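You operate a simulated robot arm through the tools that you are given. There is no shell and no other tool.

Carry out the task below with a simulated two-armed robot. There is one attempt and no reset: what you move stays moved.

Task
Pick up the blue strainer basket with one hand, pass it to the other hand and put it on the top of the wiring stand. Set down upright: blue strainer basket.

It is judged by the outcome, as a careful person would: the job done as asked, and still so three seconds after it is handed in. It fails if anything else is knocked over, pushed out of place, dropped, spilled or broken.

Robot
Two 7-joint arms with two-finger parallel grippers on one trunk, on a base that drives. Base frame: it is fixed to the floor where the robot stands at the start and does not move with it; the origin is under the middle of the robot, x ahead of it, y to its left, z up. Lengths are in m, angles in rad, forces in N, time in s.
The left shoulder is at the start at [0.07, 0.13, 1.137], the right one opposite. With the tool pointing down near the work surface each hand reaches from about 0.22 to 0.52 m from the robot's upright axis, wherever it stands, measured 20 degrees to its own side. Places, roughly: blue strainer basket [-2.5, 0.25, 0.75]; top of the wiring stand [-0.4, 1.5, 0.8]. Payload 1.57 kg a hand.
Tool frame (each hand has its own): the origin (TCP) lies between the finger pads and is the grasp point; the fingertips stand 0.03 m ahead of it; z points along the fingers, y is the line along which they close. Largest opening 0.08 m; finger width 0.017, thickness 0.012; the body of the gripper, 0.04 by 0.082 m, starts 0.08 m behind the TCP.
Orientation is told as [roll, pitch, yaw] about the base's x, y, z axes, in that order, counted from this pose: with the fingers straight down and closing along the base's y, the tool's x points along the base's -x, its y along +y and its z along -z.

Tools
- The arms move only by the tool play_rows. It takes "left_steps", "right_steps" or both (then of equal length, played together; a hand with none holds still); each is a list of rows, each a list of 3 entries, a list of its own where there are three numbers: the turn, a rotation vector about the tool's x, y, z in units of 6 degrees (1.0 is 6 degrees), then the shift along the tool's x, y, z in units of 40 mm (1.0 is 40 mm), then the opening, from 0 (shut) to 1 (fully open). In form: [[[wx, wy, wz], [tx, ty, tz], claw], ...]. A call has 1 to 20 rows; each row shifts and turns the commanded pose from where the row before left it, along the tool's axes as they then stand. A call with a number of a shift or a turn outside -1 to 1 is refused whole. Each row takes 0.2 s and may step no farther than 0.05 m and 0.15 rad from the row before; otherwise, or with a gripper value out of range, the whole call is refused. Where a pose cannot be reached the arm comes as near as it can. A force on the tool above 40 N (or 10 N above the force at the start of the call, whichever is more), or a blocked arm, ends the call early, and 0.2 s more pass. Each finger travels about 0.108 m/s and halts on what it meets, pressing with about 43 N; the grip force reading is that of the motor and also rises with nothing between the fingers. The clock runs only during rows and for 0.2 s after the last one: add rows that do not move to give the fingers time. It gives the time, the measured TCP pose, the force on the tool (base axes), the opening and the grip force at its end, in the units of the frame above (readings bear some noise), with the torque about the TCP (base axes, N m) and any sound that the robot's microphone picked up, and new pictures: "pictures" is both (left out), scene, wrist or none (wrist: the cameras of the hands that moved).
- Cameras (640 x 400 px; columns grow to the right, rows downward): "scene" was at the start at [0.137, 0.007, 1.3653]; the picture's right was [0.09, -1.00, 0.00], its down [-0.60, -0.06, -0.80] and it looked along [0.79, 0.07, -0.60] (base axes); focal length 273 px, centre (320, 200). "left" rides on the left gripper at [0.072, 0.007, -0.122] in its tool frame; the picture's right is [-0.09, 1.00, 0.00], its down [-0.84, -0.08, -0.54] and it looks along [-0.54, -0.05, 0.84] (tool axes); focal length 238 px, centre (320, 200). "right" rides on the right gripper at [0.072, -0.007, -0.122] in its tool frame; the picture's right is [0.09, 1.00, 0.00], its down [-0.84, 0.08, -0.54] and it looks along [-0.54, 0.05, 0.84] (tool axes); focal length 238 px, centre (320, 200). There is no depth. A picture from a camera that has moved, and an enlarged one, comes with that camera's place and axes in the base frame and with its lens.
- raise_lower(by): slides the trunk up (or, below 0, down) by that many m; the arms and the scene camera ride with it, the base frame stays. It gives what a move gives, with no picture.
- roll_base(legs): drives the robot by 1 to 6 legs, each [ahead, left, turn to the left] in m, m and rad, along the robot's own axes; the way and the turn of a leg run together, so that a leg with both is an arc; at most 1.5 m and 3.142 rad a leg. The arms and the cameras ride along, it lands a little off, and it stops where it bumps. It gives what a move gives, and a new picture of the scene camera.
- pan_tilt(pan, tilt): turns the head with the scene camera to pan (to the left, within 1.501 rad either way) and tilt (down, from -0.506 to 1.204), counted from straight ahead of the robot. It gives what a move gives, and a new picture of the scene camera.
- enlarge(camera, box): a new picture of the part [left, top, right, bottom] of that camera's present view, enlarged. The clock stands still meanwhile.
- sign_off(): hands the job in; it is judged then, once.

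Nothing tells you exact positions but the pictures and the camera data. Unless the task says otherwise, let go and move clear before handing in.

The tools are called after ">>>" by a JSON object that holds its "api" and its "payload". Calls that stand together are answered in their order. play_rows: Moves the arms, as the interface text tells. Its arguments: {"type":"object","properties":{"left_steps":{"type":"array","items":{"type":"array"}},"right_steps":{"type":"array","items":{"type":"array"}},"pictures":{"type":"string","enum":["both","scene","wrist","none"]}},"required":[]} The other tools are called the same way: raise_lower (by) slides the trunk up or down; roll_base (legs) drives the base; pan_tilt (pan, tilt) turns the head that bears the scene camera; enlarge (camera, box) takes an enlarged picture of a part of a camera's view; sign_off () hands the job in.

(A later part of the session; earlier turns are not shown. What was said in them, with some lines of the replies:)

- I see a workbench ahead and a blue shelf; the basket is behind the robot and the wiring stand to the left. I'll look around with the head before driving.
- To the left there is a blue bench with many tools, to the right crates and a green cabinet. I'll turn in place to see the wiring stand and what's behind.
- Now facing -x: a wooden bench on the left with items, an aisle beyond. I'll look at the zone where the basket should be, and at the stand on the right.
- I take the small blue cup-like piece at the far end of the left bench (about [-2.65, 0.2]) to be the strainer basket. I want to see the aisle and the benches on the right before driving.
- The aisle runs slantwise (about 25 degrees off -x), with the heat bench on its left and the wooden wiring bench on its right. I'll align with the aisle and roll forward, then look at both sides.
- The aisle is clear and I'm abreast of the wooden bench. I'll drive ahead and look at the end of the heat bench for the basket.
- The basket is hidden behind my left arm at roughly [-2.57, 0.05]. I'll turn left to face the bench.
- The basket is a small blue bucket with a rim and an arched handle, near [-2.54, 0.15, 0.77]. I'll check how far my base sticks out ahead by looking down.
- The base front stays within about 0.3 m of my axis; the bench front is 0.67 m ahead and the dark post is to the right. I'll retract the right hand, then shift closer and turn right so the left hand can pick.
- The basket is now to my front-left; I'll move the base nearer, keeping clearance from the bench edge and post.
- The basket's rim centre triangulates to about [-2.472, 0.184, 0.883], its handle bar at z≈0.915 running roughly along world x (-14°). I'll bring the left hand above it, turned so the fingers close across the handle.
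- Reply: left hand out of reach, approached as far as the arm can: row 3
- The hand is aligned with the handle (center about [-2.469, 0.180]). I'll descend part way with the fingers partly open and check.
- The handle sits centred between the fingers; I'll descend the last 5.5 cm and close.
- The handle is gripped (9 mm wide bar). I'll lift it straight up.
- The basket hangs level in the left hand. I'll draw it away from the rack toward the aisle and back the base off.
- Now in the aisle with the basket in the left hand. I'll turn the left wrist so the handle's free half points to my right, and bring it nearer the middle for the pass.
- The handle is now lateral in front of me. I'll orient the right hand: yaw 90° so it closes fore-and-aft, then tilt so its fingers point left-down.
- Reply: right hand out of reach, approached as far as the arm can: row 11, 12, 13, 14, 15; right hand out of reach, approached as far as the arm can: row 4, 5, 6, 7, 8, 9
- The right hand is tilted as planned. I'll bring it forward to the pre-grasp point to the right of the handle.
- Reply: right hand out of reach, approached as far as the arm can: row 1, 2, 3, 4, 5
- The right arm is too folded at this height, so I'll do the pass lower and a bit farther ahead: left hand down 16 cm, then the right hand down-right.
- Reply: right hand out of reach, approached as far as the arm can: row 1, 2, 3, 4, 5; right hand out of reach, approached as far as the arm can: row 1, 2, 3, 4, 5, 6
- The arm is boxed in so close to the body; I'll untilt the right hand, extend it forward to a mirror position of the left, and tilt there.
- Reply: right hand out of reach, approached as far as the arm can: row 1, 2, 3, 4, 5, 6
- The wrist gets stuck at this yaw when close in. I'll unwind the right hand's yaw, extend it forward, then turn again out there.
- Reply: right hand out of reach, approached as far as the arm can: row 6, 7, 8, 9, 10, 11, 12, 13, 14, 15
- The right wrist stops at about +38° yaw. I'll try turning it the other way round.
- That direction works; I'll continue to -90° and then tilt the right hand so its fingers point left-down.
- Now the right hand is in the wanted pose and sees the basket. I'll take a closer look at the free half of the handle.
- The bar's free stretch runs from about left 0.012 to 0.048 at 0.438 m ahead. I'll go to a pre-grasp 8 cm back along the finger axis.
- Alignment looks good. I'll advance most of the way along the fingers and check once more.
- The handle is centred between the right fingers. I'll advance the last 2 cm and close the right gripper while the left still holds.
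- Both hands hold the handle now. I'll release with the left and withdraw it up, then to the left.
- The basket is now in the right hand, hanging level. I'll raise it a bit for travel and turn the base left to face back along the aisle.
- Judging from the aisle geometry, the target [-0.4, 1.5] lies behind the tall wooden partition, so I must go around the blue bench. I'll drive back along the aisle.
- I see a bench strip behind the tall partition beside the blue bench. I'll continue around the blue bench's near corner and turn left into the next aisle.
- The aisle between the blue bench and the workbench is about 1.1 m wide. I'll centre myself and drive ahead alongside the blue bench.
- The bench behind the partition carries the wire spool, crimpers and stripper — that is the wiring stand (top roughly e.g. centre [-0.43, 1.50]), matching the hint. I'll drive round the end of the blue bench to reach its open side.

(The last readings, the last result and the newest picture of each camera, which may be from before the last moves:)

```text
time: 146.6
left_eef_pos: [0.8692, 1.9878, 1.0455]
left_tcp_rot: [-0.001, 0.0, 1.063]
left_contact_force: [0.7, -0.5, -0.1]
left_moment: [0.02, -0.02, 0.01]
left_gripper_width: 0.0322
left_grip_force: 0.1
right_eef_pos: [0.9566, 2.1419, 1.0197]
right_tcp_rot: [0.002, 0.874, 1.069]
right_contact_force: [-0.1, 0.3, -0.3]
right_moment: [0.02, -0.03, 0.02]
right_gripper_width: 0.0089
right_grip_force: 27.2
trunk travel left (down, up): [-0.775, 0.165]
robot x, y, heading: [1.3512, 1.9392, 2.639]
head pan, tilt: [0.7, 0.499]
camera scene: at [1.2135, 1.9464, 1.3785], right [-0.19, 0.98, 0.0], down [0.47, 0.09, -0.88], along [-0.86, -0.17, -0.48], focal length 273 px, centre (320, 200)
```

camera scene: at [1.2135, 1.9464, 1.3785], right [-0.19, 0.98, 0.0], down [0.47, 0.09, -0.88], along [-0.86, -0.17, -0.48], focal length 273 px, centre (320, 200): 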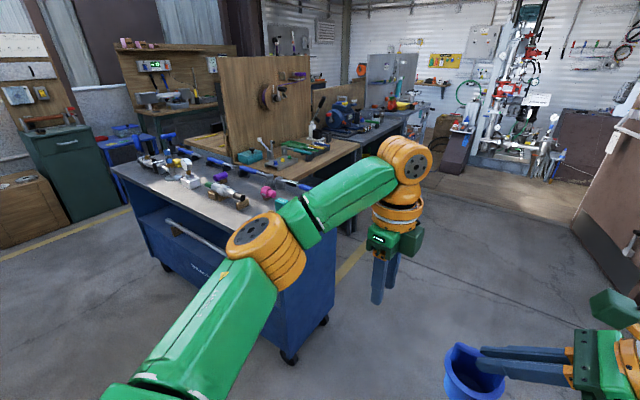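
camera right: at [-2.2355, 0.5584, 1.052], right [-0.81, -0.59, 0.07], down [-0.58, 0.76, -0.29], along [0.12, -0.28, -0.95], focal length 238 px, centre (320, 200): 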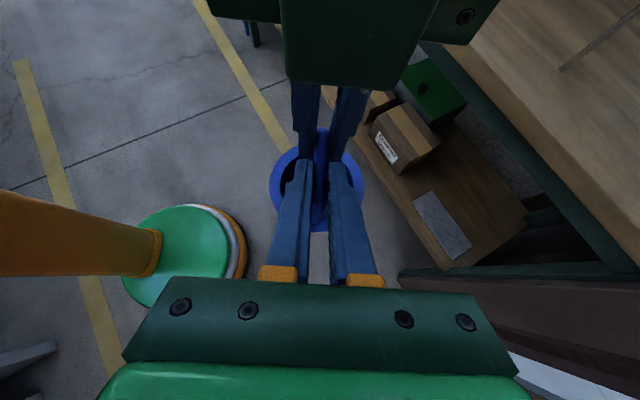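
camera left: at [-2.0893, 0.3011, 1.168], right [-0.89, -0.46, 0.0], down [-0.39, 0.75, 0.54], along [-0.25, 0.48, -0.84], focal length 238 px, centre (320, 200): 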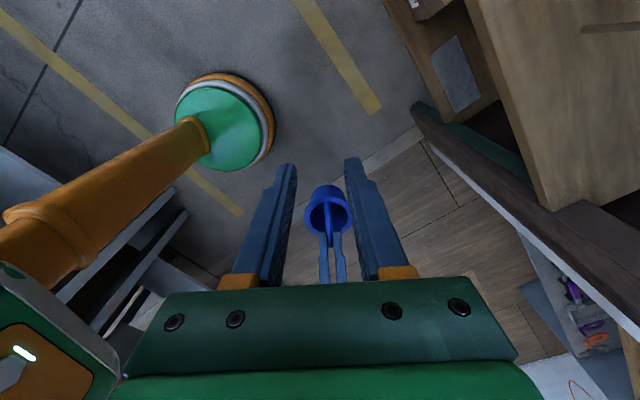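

I'm past the end of the blue cart. I'll drive ahead along its end and then turn left to face the wiring stand's open side.

>>> {"api": "roll_base", "payload": {"legs": [[1.4, 0, 0.05]]}}

>>> {"api": "roll_base", "payload": {"legs": [[0, 0, 1.57]]}}

>>> {"api": "pan_tilt", "payload": {"pan": 0.0, "tilt": 0.6}}

```text
time: 153.7
left_eef_pos: [-0.3986, 2.6038, 1.0453]
left_tcp_rot: [-0.004, -0.001, 1.127]
left_contact_force: [-0.2, 0.2, -1.0]
left_moment: [0.01, -0.01, 0.0]
left_gripper_width: 0.0318
left_grip_force: 0.0
right_eef_pos: [-0.3214, 2.7634, 1.0188]
right_tcp_rot: [0.001, 0.875, 1.133]
right_contact_force: [0.1, 0.0, -1.5]
right_moment: [0.03, 0.0, -0.03]
right_gripper_width: 0.0088
right_grip_force: 27.4
trunk travel left (down, up): [-0.775, 0.165]
robot x, y, heading: [0.0783, 2.585, 2.701]
head pan, tilt: [0.7, 0.499]
camera scene: at [-0.054, 2.5842, 1.3785], right [-0.26, 0.97, 0.0], down [0.46, 0.12, -0.88], along [-0.85, -0.23, -0.48], focal length 273 px, centre (320, 200)
```

scene: 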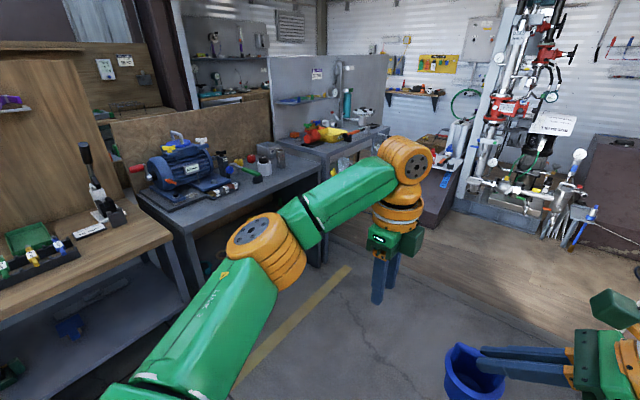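

```text
time: 157.9
left_eef_pos: [0.0531, 2.1104, 1.0451]
left_tcp_rot: [-0.001, 0.0, 2.679]
left_contact_force: [0.1, -0.1, 0.7]
left_moment: [-0.01, 0.02, -0.02]
left_gripper_width: 0.0324
left_grip_force: 0.1
right_eef_pos: [-0.1037, 2.1886, 1.0184]
right_tcp_rot: [0.001, 0.873, 2.685]
right_contact_force: [-0.1, -0.1, -1.1]
right_moment: [0.01, 0.02, 0.01]
right_gripper_width: 0.009
right_grip_force: 27.5
trunk travel left (down, up): [-0.775, 0.165]
robot x, y, heading: [0.0791, 2.5889, -2.027]
head pan, tilt: [0.7, 0.499]
camera scene: at [0.0785, 2.4527, 1.3785], right [-0.97, -0.24, 0.0], down [-0.11, 0.47, -0.88], along [0.21, -0.85, -0.48], focal length 273 px, centre (320, 200)
```

scene: 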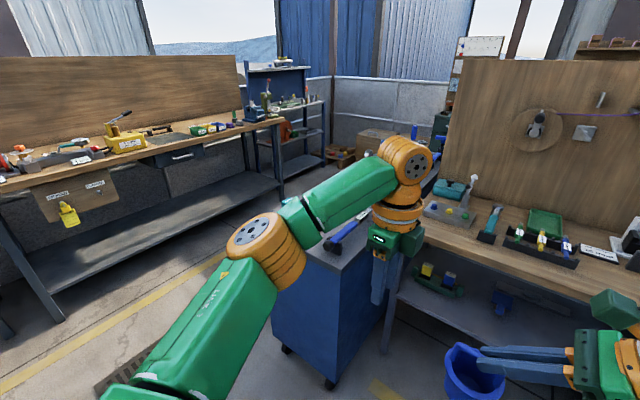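

```text
time: 159.0
left_eef_pos: [0.0539, 2.1093, 1.0452]
left_tcp_rot: [0.0, -0.002, 2.681]
left_contact_force: [-0.5, 0.0, -0.4]
left_moment: [0.03, 0.01, -0.02]
left_gripper_width: 0.0324
left_grip_force: 0.0
right_eef_pos: [-0.1032, 2.1881, 1.0181]
right_tcp_rot: [0.002, 0.874, 2.685]
right_contact_force: [0.6, -0.3, 0.0]
right_moment: [-0.01, 0.03, 0.0]
right_gripper_width: 0.0091
right_grip_force: 27.8
trunk travel left (down, up): [-0.775, 0.165]
robot x, y, heading: [0.0812, 2.5872, -2.032]
head pan, tilt: [0.0, 0.6]
camera scene: at [0.0179, 2.4617, 1.3694], right [-0.9, 0.44, 0.0], down [0.25, 0.51, -0.82], along [-0.36, -0.74, -0.57], focal length 273 px, centre (320, 200)
```

scene: 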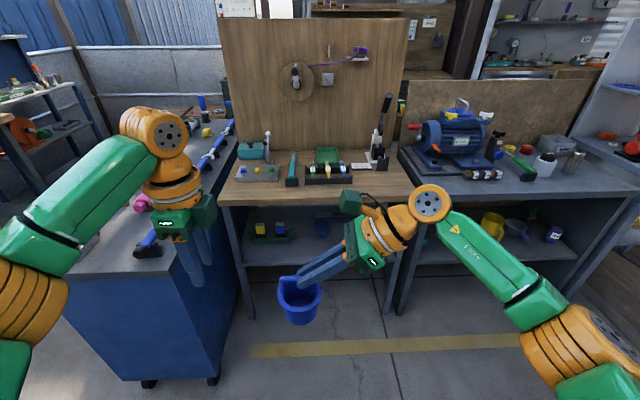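

Here is the wiring stand with spool board; its front strip is free. I'll zoom on the top to choose the spot.

>>> {"api": "enlarge", "payload": {"camera": "scene", "box": [215, 110, 425, 240]}}

```text
3.05 times, centred on (320, 175) of scene
camera zoom: at [0.0179, 2.4617, 1.3694], right [-0.9, 0.44, 0.0], down [0.25, 0.51, -0.82], along [-0.36, -0.74, -0.57], focal length 831 px, centre (320, 276)
```

zoom: 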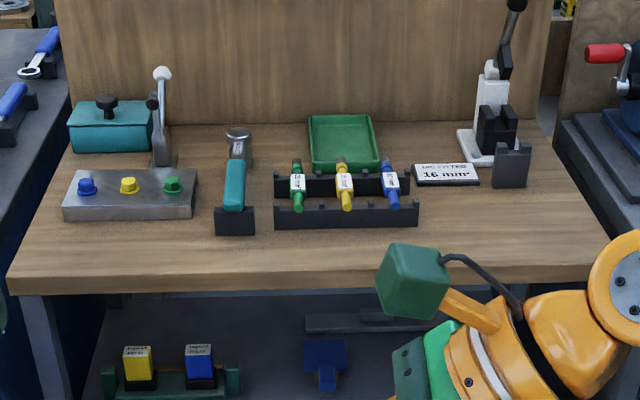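

The clear spot on the stand is its right front (in front of the "16 mm" label), about [-0.57, 1.73]. I'll move right and closer, stopping short to check.

>>> {"api": "roll_base", "payload": {"legs": [[0, -0.23, 0.015], [0.45, 0, 0]]}}

>>> {"api": "pan_tilt", "payload": {"pan": -0.1, "tilt": 0.85}}

```text
time: 163.1
left_eef_pos: [-0.3369, 1.7941, 1.0456]
left_tcp_rot: [-0.001, 0.001, 2.701]
left_contact_force: [-0.7, 0.4, 0.3]
left_moment: [-0.03, 0.0, -0.01]
left_gripper_width: 0.0319
left_grip_force: 0.0
right_eef_pos: [-0.4966, 1.8704, 1.0203]
right_tcp_rot: [0.004, 0.875, 2.706]
right_contact_force: [0.0, -0.2, -1.0]
right_moment: [0.02, -0.01, -0.04]
right_gripper_width: 0.0089
right_grip_force: 27.7
trunk travel left (down, up): [-0.775, 0.165]
robot x, y, heading: [-0.3195, 2.2693, -2.012]
head pan, tilt: [0.0, 0.6]
camera scene: at [-0.3806, 2.1453, 1.3696], right [-0.91, 0.42, 0.0], down [0.24, 0.51, -0.83], along [-0.35, -0.75, -0.56], focal length 273 px, centre (320, 200)
```

scene: 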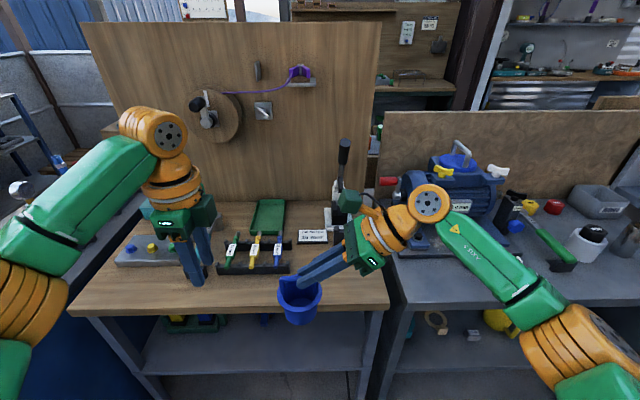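

```text
time: 163.8
left_eef_pos: [-0.3367, 1.792, 1.0449]
left_tcp_rot: [-0.001, -0.002, 2.701]
left_contact_force: [1.0, -0.5, 0.5]
left_moment: [-0.01, -0.02, 0.03]
left_gripper_width: 0.0319
left_grip_force: 0.1
right_eef_pos: [-0.4969, 1.869, 1.0193]
right_tcp_rot: [0.002, 0.873, 2.706]
right_contact_force: [0.5, 0.2, -1.6]
right_moment: [-0.02, 0.01, -0.03]
right_gripper_width: 0.0089
right_grip_force: 27.4
trunk travel left (down, up): [-0.775, 0.165]
robot x, y, heading: [-0.3243, 2.2699, -2.01]
head pan, tilt: [-0.099, 0.85]
camera scene: at [-0.3839, 2.1565, 1.3485], right [-0.86, 0.51, 0.0], down [0.38, 0.65, -0.66], along [-0.34, -0.57, -0.75], focal length 273 px, centre (320, 200)
```

scene: 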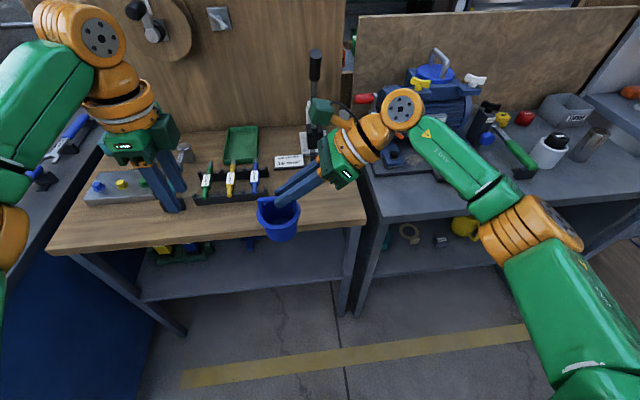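

>>> {"api": "enlarge", "payload": {"camera": "scene", "box": [190, 120, 390, 260]}}

>>> {"api": "enlarge", "payload": {"camera": "right", "box": [0, 0, 640, 400]}}

```text
2.86 times, centred on (290, 190) of scene
camera zoom: at [-0.3839, 2.1565, 1.3485], right [-0.86, 0.51, 0.0], down [0.38, 0.65, -0.66], along [-0.34, -0.57, -0.75], focal length 779 px, centre (406, 229)
```

zoom: 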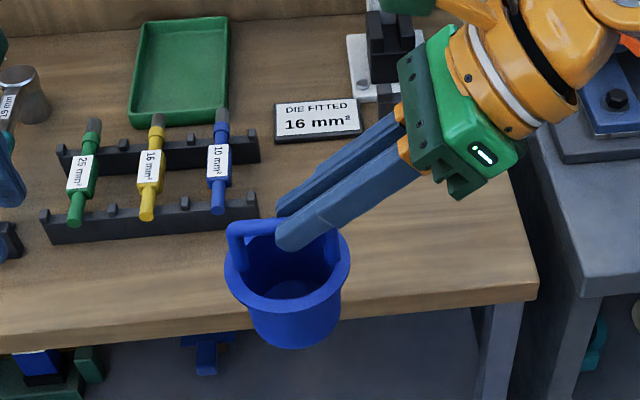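

```text
1.00 times, centred on (320, 200) of right (not enlarged: the box is as wide or as high as the picture)
camera zoom: at [-0.5362, 1.895, 1.1525], right [-0.37, -0.93, 0.07], down [-0.9, 0.33, -0.29], along [0.25, -0.17, -0.95], focal length 238 px, centre (320, 200)
```

zoom: 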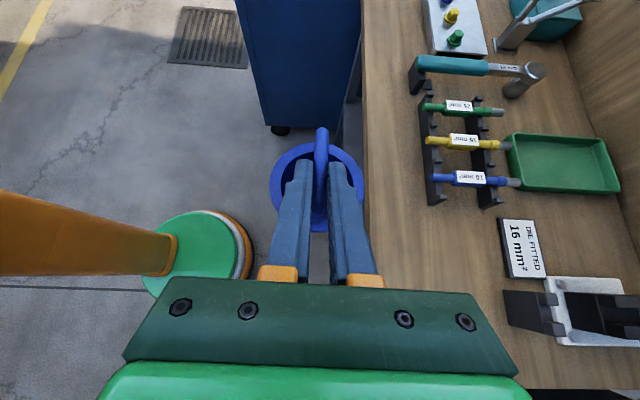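

The bench top is at about z = 0.812; the free area spans roughly between the rack's right end and the stand's right edge. I'll move the base 13 cm ahead and 7 cm right, keeping 0.39 m to the stand's edge.

>>> {"api": "roll_base", "payload": {"legs": [[0.13, -0.068, 0]]}}

>>> {"api": "enlarge", "payload": {"camera": "right", "box": [0, 0, 640, 400]}}

```text
time: 165.2
left_eef_pos: [-0.4533, 1.7059, 1.0454]
left_tcp_rot: [0.002, -0.003, 2.699]
left_contact_force: [0.6, -0.5, 0.4]
left_moment: [0.03, -0.01, -0.02]
left_gripper_width: 0.0319
left_grip_force: 0.0
right_eef_pos: [-0.6142, 1.7814, 1.0205]
right_tcp_rot: [0.006, 0.873, 2.708]
right_contact_force: [-1.0, 0.1, -1.5]
right_moment: [0.01, 0.01, -0.04]
right_gripper_width: 0.0092
right_grip_force: 27.7
trunk travel left (down, up): [-0.775, 0.165]
robot x, y, heading: [-0.4389, 2.1834, -2.008]
head pan, tilt: [-0.099, 0.85]
camera scene: at [-0.4996, 2.0699, 1.3488], right [-0.86, 0.51, 0.0], down [0.38, 0.64, -0.66], along [-0.34, -0.57, -0.75], focal length 273 px, centre (320, 200)
```

scene: 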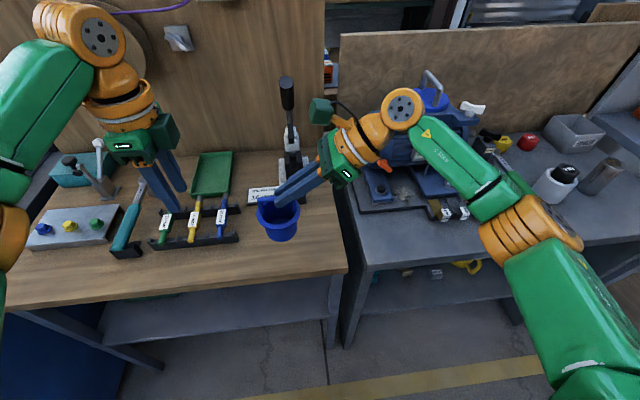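

```text
1.00 times, centred on (320, 200) of right (not enlarged: the box is as wide or as high as the picture)
camera zoom: at [-0.6523, 1.8081, 1.1537], right [-0.37, -0.93, 0.07], down [-0.9, 0.33, -0.29], along [0.25, -0.17, -0.95], focal length 238 px, centre (320, 200)
```

zoom: 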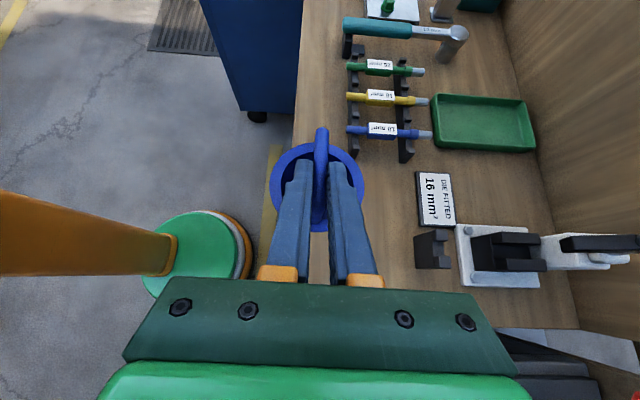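

The basket is above the stand with its centre about [−0.59, 1.77]. I'll extend 5 cm ahead and lower to about 2.5 cm above the top, then check.

>>> {"api": "play_rows", "payload": {"right_steps": [[[0, 0, 0], [0, 0.45, 0], 0], [[0, 0, 0], [0, 0.45, 0], 0], [[0, 0, 0], [0, 0.45, 0], 0], [[0, 0, 0], [-0.32, 0, 0.27], 0], [[0, 0, 0], [-0.32, 0, 0.27], 0], [[0, 0, 0], [-0.32, 0, 0.27], 0], [[0, 0, 0], [-0.32, 0, 0.27], 0], [[0, 0, 0], [-0.32, 0, 0.27], 0], [[0, 0, 0], [0, 0, 0], 0]]}}

>>> {"api": "enlarge", "payload": {"camera": "scene", "box": [200, 130, 380, 290]}}

```text
time: 167.2
left_eef_pos: [-0.4566, 1.7037, 1.0449]
left_tcp_rot: [-0.001, 0.0, 2.7]
left_contact_force: [0.0, -0.3, -0.1]
left_moment: [0.0, 0.03, 0.0]
left_gripper_width: 0.0316
left_grip_force: 0.0
right_eef_pos: [-0.6342, 1.7371, 0.9355]
right_tcp_rot: [0.002, 0.876, 2.704]
right_contact_force: [-0.1, 0.4, -0.5]
right_moment: [0.0, 0.01, 0.0]
right_gripper_width: 0.0092
right_grip_force: 27.7
right hand out of reach, approached as far as the arm can: row 7
trunk travel left (down, up): [-0.775, 0.165]
robot x, y, heading: [-0.4381, 2.1834, -2.007]
head pan, tilt: [-0.099, 0.85]
camera scene: at [-0.5019, 2.0681, 1.3485], right [-0.86, 0.51, 0.0], down [0.38, 0.65, -0.66], along [-0.34, -0.57, -0.75], focal length 273 px, centre (320, 200)
camera right: at [-0.6743, 1.7627, 1.0678], right [-0.37, -0.93, 0.07], down [-0.9, 0.33, -0.29], along [0.25, -0.17, -0.95], focal length 238 px, centre (320, 200)
```

scene: 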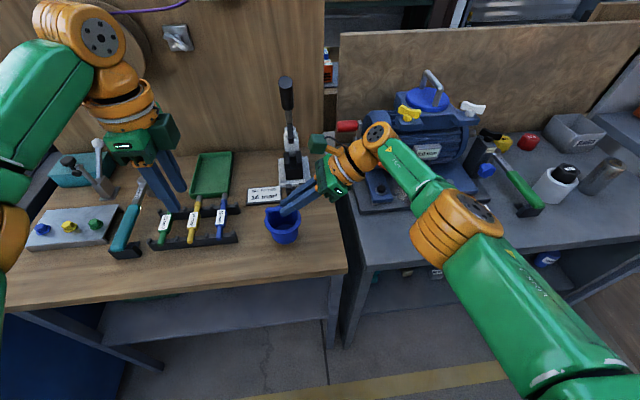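
right: 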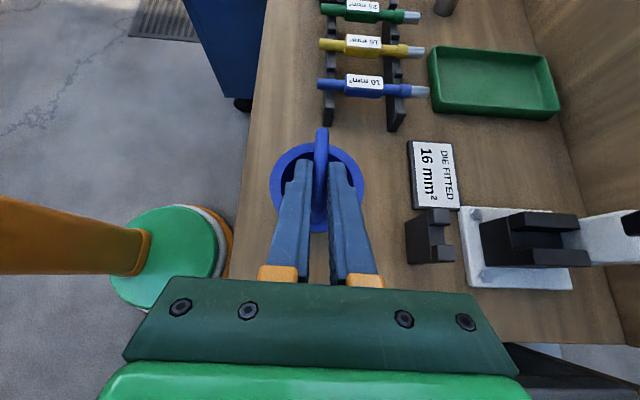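

```text
2.50 times, centred on (290, 210) of scene
camera zoom: at [-0.5019, 2.0681, 1.3485], right [-0.86, 0.51, 0.0], down [0.38, 0.65, -0.66], along [-0.34, -0.57, -0.75], focal length 682 px, centre (395, 175)
```

zoom: 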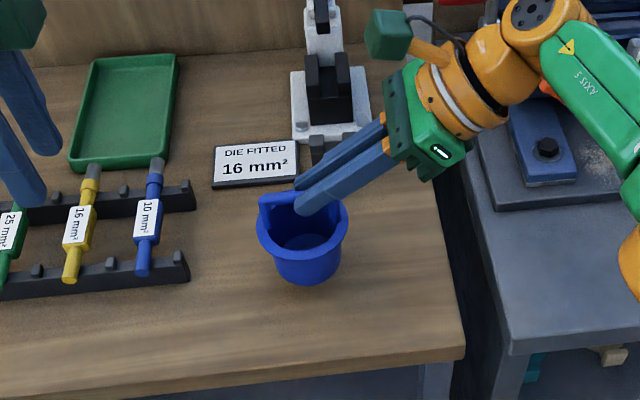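

The basket is ~2.5 cm above a clear patch on the stand. I'll lower gently in small steps watching the force.

>>> {"api": "play_rows", "payload": {"right_steps": [[[0, 0, 0], [-0.0958, 0, 0.0804], 0], [[0, 0, 0], [-0.0958, 0, 0.0804], 0], [[0, 0, 0], [-0.0958, 0, 0.0804], 0], [[0, 0, 0], [0, 0, 0], 0]], "pictures": "none"}}

>>> {"api": "enlarge", "payload": {"camera": "scene", "box": [240, 180, 320, 260]}}

```text
time: 168.2
left_eef_pos: [-0.4563, 1.7047, 1.0443]
left_tcp_rot: [-0.001, 0.002, 2.699]
left_contact_force: [0.5, -0.8, -0.2]
left_moment: [0.06, 0.0, 0.03]
left_gripper_width: 0.0319
left_grip_force: 0.1
right_eef_pos: [-0.6354, 1.7401, 0.9197]
right_tcp_rot: [0.002, 0.874, 2.706]
right_contact_force: [-0.1, -0.9, -0.6]
right_moment: [0.02, 0.02, 0.0]
right_gripper_width: 0.009
right_grip_force: 27.5
right hand out of reach, approached as far as the arm can: row 3
trunk travel left (down, up): [-0.775, 0.165]
robot x, y, heading: [-0.438, 2.1837, -2.008]
head pan, tilt: [-0.099, 0.85]
```

```text
5.00 times, centred on (280, 220) of scene
camera zoom: at [-0.5019, 2.0681, 1.3485], right [-0.86, 0.51, 0.0], down [0.38, 0.65, -0.66], along [-0.34, -0.57, -0.75], focal length 1363 px, centre (520, 100)
```

zoom: 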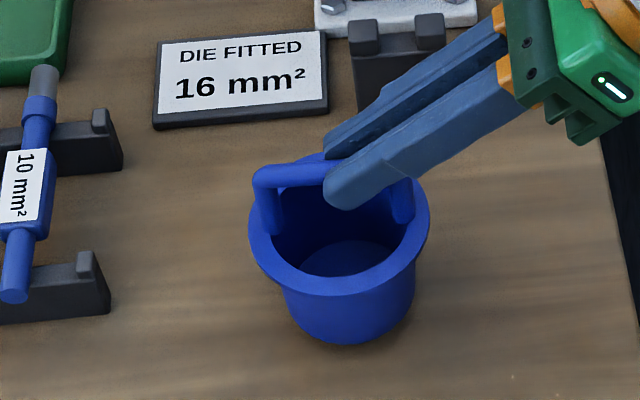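

>>> {"api": "play_rows", "payload": {"right_steps": [[[0, 0, 0], [0, -0.25, 0], 0], [[0, 0, 0], [-0.0958, 0, 0.0804], 0], [[0, 0, 0], [0, 0, 0], 0]], "pictures": "none"}}

```text
time: 169.0
left_eef_pos: [-0.4552, 1.7028, 1.0454]
left_tcp_rot: [-0.002, 0.001, 2.701]
left_contact_force: [0.6, 0.4, -0.2]
left_moment: [-0.03, 0.0, 0.0]
left_gripper_width: 0.032
left_grip_force: 0.1
right_eef_pos: [-0.6299, 1.7485, 0.9157]
right_tcp_rot: [0.001, 0.874, 2.705]
right_contact_force: [0.0, -1.2, -0.4]
right_moment: [0.02, 0.03, -0.02]
right_gripper_width: 0.0089
right_grip_force: 27.2
trunk travel left (down, up): [-0.775, 0.165]
robot x, y, heading: [-0.4403, 2.1821, -2.007]
head pan, tilt: [-0.099, 0.85]
```

>>> {"api": "play_rows", "payload": {"right_steps": [[[0, 0, 0], [-0.058, 0, 0.048], 0], [[0, 0, 0], [0, 0, 0], 0]], "pictures": "none"}}

>>> {"api": "enlarge", "payload": {"camera": "scene", "box": [240, 180, 320, 260]}}

```text
time: 169.6
left_eef_pos: [-0.4556, 1.7034, 1.0456]
left_tcp_rot: [-0.002, 0.0, 2.7]
left_contact_force: [-0.5, 0.2, -0.2]
left_moment: [0.0, -0.02, 0.0]
left_gripper_width: 0.032
left_grip_force: 0.1
right_eef_pos: [-0.63, 1.7488, 0.9118]
right_tcp_rot: [0.003, 0.874, 2.702]
right_contact_force: [-0.6, -0.1, -0.3]
right_moment: [0.0, 0.02, 0.0]
right_gripper_width: 0.009
right_grip_force: 27.6
trunk travel left (down, up): [-0.775, 0.165]
robot x, y, heading: [-0.4391, 2.1803, -2.009]
head pan, tilt: [-0.099, 0.85]
```

```text
5.00 times, centred on (280, 220) of scene
camera zoom: at [-0.5019, 2.068, 1.3485], right [-0.86, 0.51, 0.0], down [0.38, 0.65, -0.66], along [-0.34, -0.57, -0.75], focal length 1363 px, centre (520, 100)
```

zoom: 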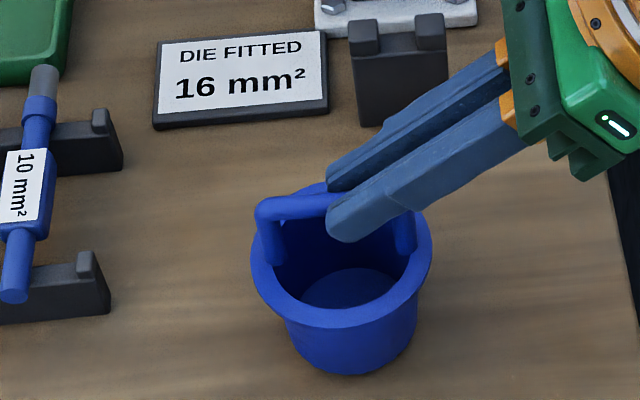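

>>> {"api": "play_rows", "payload": {"right_steps": [[[0, 0, 0], [-0.058, 0, 0.048], 0], [[0, 0, 0], [0, 0, 0], 0]], "pictures": "none"}}

>>> {"api": "play_rows", "payload": {"right_steps": [[[0, 0, 0], [-0.058, 0, 0.048], 0], [[0, 0, 0], [0, 0, 0], 0]], "pictures": "none"}}

```text
time: 170.2
left_eef_pos: [-0.4558, 1.7045, 1.0453]
left_tcp_rot: [-0.001, 0.0, 2.698]
left_contact_force: [-0.1, 0.8, 0.2]
left_moment: [-0.02, 0.0, 0.04]
left_gripper_width: 0.0318
left_grip_force: 0.1
right_eef_pos: [-0.6287, 1.748, 0.9085]
right_tcp_rot: [0.002, 0.874, 2.706]
right_contact_force: [-0.3, -0.6, -0.2]
right_moment: [0.02, 0.03, -0.03]
right_gripper_width: 0.009
right_grip_force: 27.6
trunk travel left (down, up): [-0.775, 0.165]
robot x, y, heading: [-0.4366, 2.1814, -2.005]
head pan, tilt: [-0.099, 0.85]
```

```text
time: 170.8
left_eef_pos: [-0.4564, 1.7043, 1.0461]
left_tcp_rot: [0.0, 0.001, 2.701]
left_contact_force: [-0.2, -0.6, 0.3]
left_moment: [-0.01, -0.01, 0.0]
left_gripper_width: 0.032
left_grip_force: 0.0
right_eef_pos: [-0.6304, 1.7497, 0.9061]
right_tcp_rot: [0.003, 0.875, 2.706]
right_contact_force: [-1.9, -1.4, 4.9]
right_moment: [-0.04, -0.01, -0.03]
right_gripper_width: 0.009
right_grip_force: 27.7
trunk travel left (down, up): [-0.775, 0.165]
robot x, y, heading: [-0.4422, 2.1832, -2.01]
head pan, tilt: [-0.099, 0.85]
```

Contact is felt (about 5 N upward). I'll look, then open the right gripper and withdraw along the finger axis.

>>> {"api": "enlarge", "payload": {"camera": "scene", "box": [240, 180, 320, 260]}}

>>> {"api": "play_rows", "payload": {"right_steps": [[[0, 0, 0], [0, 0, 0], 0.15], [[0, 0, 0], [0, 0, 0], 0.3], [[0, 0, 0], [0, 0, 0], 0.45], [[0, 0, 0], [0, 0, 0], 0.45]]}}

>>> {"api": "enlarge", "payload": {"camera": "scene", "box": [240, 180, 320, 260]}}

>>> {"api": "enlarge", "payload": {"camera": "right", "box": [220, 80, 420, 230]}}

```text
5.00 times, centred on (280, 220) of scene
camera zoom: at [-0.5019, 2.069, 1.3487], right [-0.86, 0.51, 0.0], down [0.38, 0.65, -0.66], along [-0.34, -0.57, -0.75], focal length 1363 px, centre (520, 100)
```

zoom: 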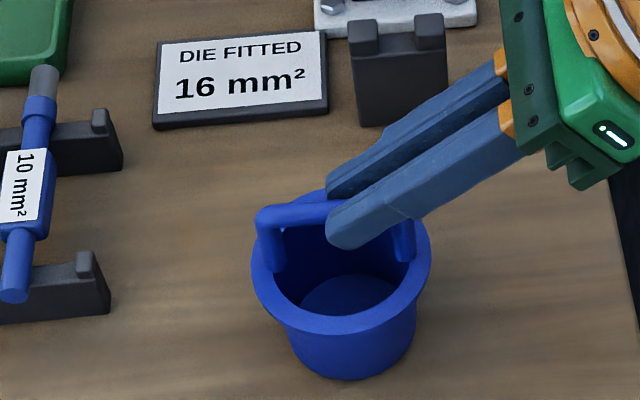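

```text
time: 171.8
left_eef_pos: [-0.455, 1.7043, 1.0445]
left_tcp_rot: [-0.003, 0.001, 2.701]
left_contact_force: [0.0, -0.2, 0.9]
left_moment: [-0.01, 0.02, -0.02]
left_gripper_width: 0.032
left_grip_force: 0.1
right_eef_pos: [-0.6283, 1.7492, 0.9053]
right_tcp_rot: [0.004, 0.875, 2.704]
right_contact_force: [0.4, 0.4, -0.1]
right_moment: [0.0, -0.02, 0.0]
right_gripper_width: 0.036
right_grip_force: 0.1
trunk travel left (down, up): [-0.775, 0.165]
robot x, y, heading: [-0.4414, 2.1844, -2.002]
head pan, tilt: [-0.099, 0.85]
camera scene: at [-0.5018, 2.0683, 1.3485], right [-0.86, 0.51, 0.0], down [0.38, 0.65, -0.66], along [-0.34, -0.57, -0.75], focal length 273 px, centre (320, 200)
camera right: at [-0.6687, 1.7753, 1.0398], right [-0.37, -0.93, 0.07], down [-0.9, 0.33, -0.29], along [0.25, -0.17, -0.95], focal length 238 px, centre (320, 200)
```

scene: 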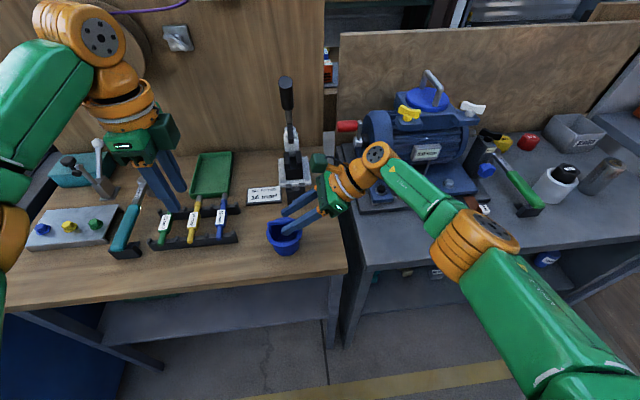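
right: 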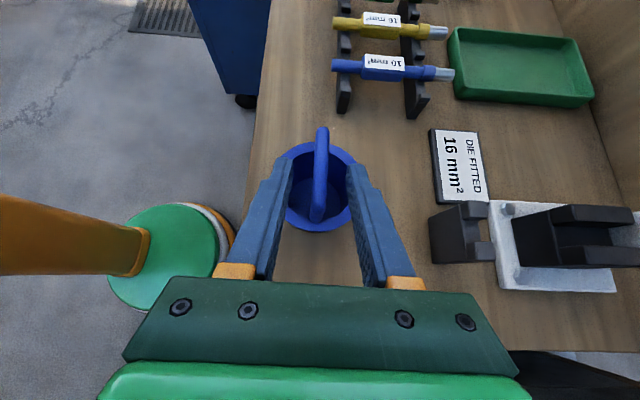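

```text
5.00 times, centred on (280, 220) of scene
camera zoom: at [-0.5018, 2.0683, 1.3485], right [-0.86, 0.51, 0.0], down [0.38, 0.65, -0.66], along [-0.34, -0.57, -0.75], focal length 1363 px, centre (520, 100)
```

zoom: 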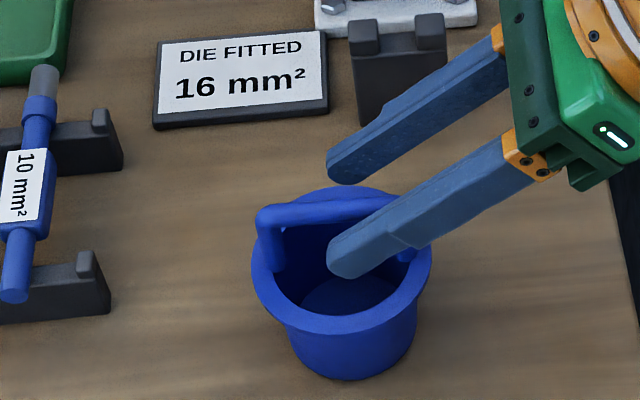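

```text
2.67 times, centred on (320, 155) of right
camera zoom: at [-0.6687, 1.7753, 1.0398], right [-0.37, -0.93, 0.07], down [-0.9, 0.33, -0.29], along [0.25, -0.17, -0.95], focal length 636 px, centre (320, 320)
```

zoom: 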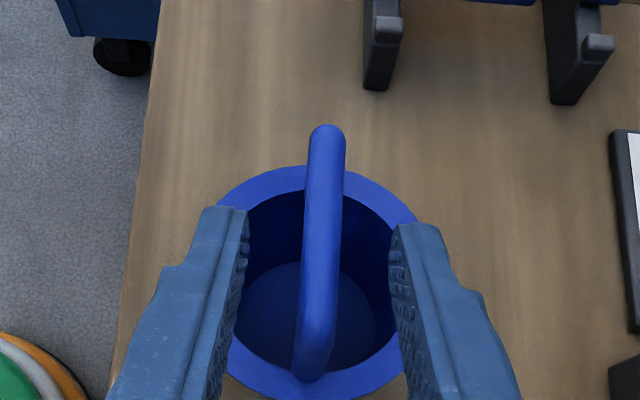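

The basket stands upright and free. I'll withdraw the right hand along its fingers, then upward.

>>> {"api": "play_rows", "payload": {"right_steps": [[[0, 0, 0], [0, 0, -0.4], 0.45], [[0, 0, 0], [0, 0, -0.5], 0.45], [[0, 0, 0], [0, 0, -0.5], 0.45], [[0, 0, 0], [0.38, -0.2, -0.32], 0.45], [[0, 0, 0], [0.38, -0.2, -0.32], 0.45], [[0, 0, 0], [0.38, -0.2, -0.32], 0.45], [[0, 0, 0], [0.38, -0.2, -0.32], 0.45], [[0, 0, 0], [0, 0, 0], 0.45]]}}

>>> {"api": "enlarge", "payload": {"camera": "scene", "box": [200, 130, 380, 290]}}

```text
time: 173.6
left_eef_pos: [-0.4554, 1.7045, 1.0454]
left_tcp_rot: [-0.002, -0.001, 2.7]
left_contact_force: [-0.4, 0.6, -0.7]
left_moment: [0.01, -0.01, 0.06]
left_gripper_width: 0.0321
left_grip_force: 0.0
right_eef_pos: [-0.6545, 1.7968, 1.0212]
right_tcp_rot: [0.001, 0.874, 2.707]
right_contact_force: [-0.1, -0.6, 0.3]
right_moment: [-0.01, 0.0, 0.02]
right_gripper_width: 0.036
right_grip_force: 0.1
trunk travel left (down, up): [-0.775, 0.165]
robot x, y, heading: [-0.4385, 2.1826, -2.005]
head pan, tilt: [-0.099, 0.85]
camera scene: at [-0.5019, 2.0682, 1.3485], right [-0.86, 0.51, 0.0], down [0.38, 0.65, -0.66], along [-0.34, -0.57, -0.75], focal length 273 px, centre (320, 200)
camera right: at [-0.694, 1.8223, 1.1554], right [-0.37, -0.93, 0.07], down [-0.9, 0.33, -0.29], along [0.25, -0.17, -0.95], focal length 238 px, centre (320, 200)
```

scene: 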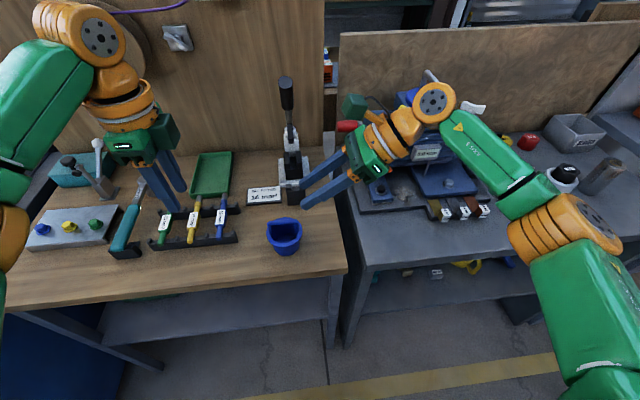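
right: 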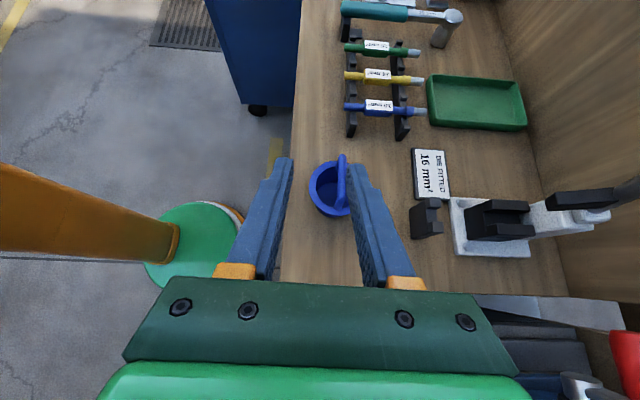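

```text
2.50 times, centred on (290, 210) of scene
camera zoom: at [-0.5019, 2.0682, 1.3485], right [-0.86, 0.51, 0.0], down [0.38, 0.65, -0.66], along [-0.34, -0.57, -0.75], focal length 682 px, centre (395, 175)
```

zoom: 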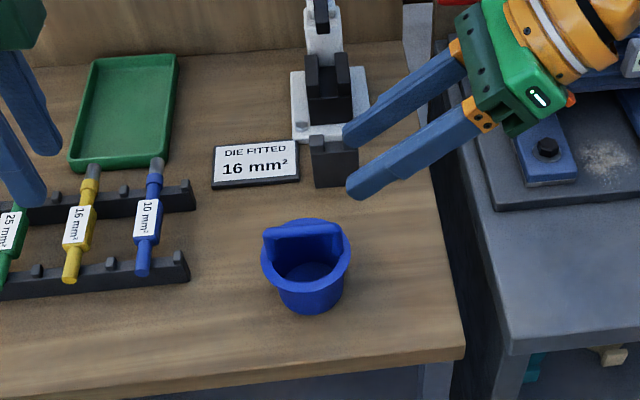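

The basket stands upright on the wiring stand, hand clear. I'll back the base away a little and confirm before handing in.

>>> {"api": "roll_base", "payload": {"legs": [[-0.35, 0, 0]]}}

>>> {"api": "enlarge", "payload": {"camera": "scene", "box": [180, 60, 420, 220]}}

```text
time: 175.8
left_eef_pos: [-0.3083, 2.0157, 1.0448]
left_tcp_rot: [-0.002, 0.0, 2.703]
left_contact_force: [-0.1, -0.1, 0.3]
left_moment: [-0.01, -0.01, -0.02]
left_gripper_width: 0.0319
left_grip_force: 0.1
right_eef_pos: [-0.5067, 2.1084, 1.0208]
right_tcp_rot: [0.0, 0.875, 2.706]
right_contact_force: [0.5, 0.4, -1.0]
right_moment: [0.03, -0.02, 0.04]
right_gripper_width: 0.0358
right_grip_force: 0.2
trunk travel left (down, up): [-0.775, 0.165]
robot x, y, heading: [-0.2948, 2.4947, -2.005]
head pan, tilt: [-0.099, 0.85]
camera scene: at [-0.3561, 2.3801, 1.3483], right [-0.86, 0.51, 0.0], down [0.38, 0.65, -0.66], along [-0.34, -0.57, -0.75], focal length 273 px, centre (320, 200)
```

scene: 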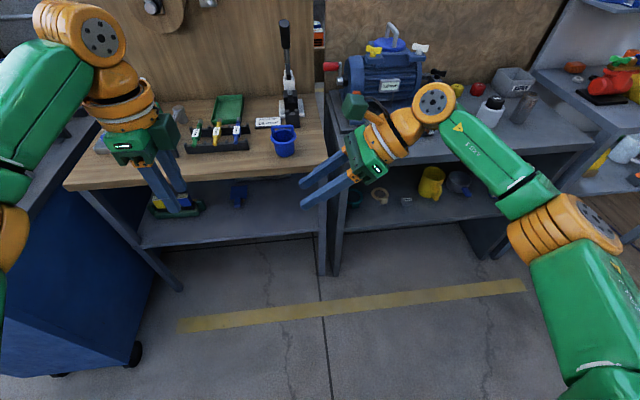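

```text
2.50 times, centred on (300, 140) of scene
camera zoom: at [-0.3561, 2.3801, 1.3483], right [-0.86, 0.51, 0.0], down [0.38, 0.65, -0.66], along [-0.34, -0.57, -0.75], focal length 682 px, centre (370, 350)
```

zoom: 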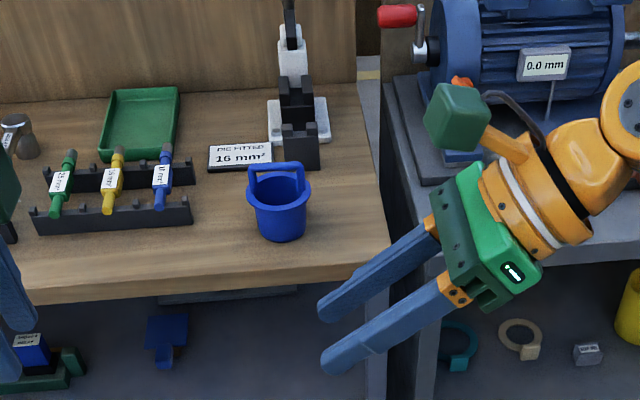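

The basket stands upright on the wiring stand's top, everything else is in place and both hands are clear, so I'm handing in.

>>> {"api": "sign_off", "payload": {}}

```text
The job is handed in.
```

The blue strainer basket is standing upright on the top of the wiring stand, and I've handed the job in; the result of the judging isn't back yet.

- **Pick-up:** I lifted the basket by its handle with the left hand from the end of the heat bench.
- **Pass:** The right hand took the other half of the handle while the left still held it. The left then let go, and the basket hung level throughout.
- **Placing:** I took the wiring stand to be the bench behind the tall wooden partition, because it carries the wire spool and crimping tools and lies where you said. The basket is on a clear patch at the right front of its top, in front of the "16 mm²" label.

I let go, drew the hands back and reversed about 0.35 m. The last picture shows the basket upright and nothing near it on the stand disturbed. I saw no sign of anything else being bumped along the way.
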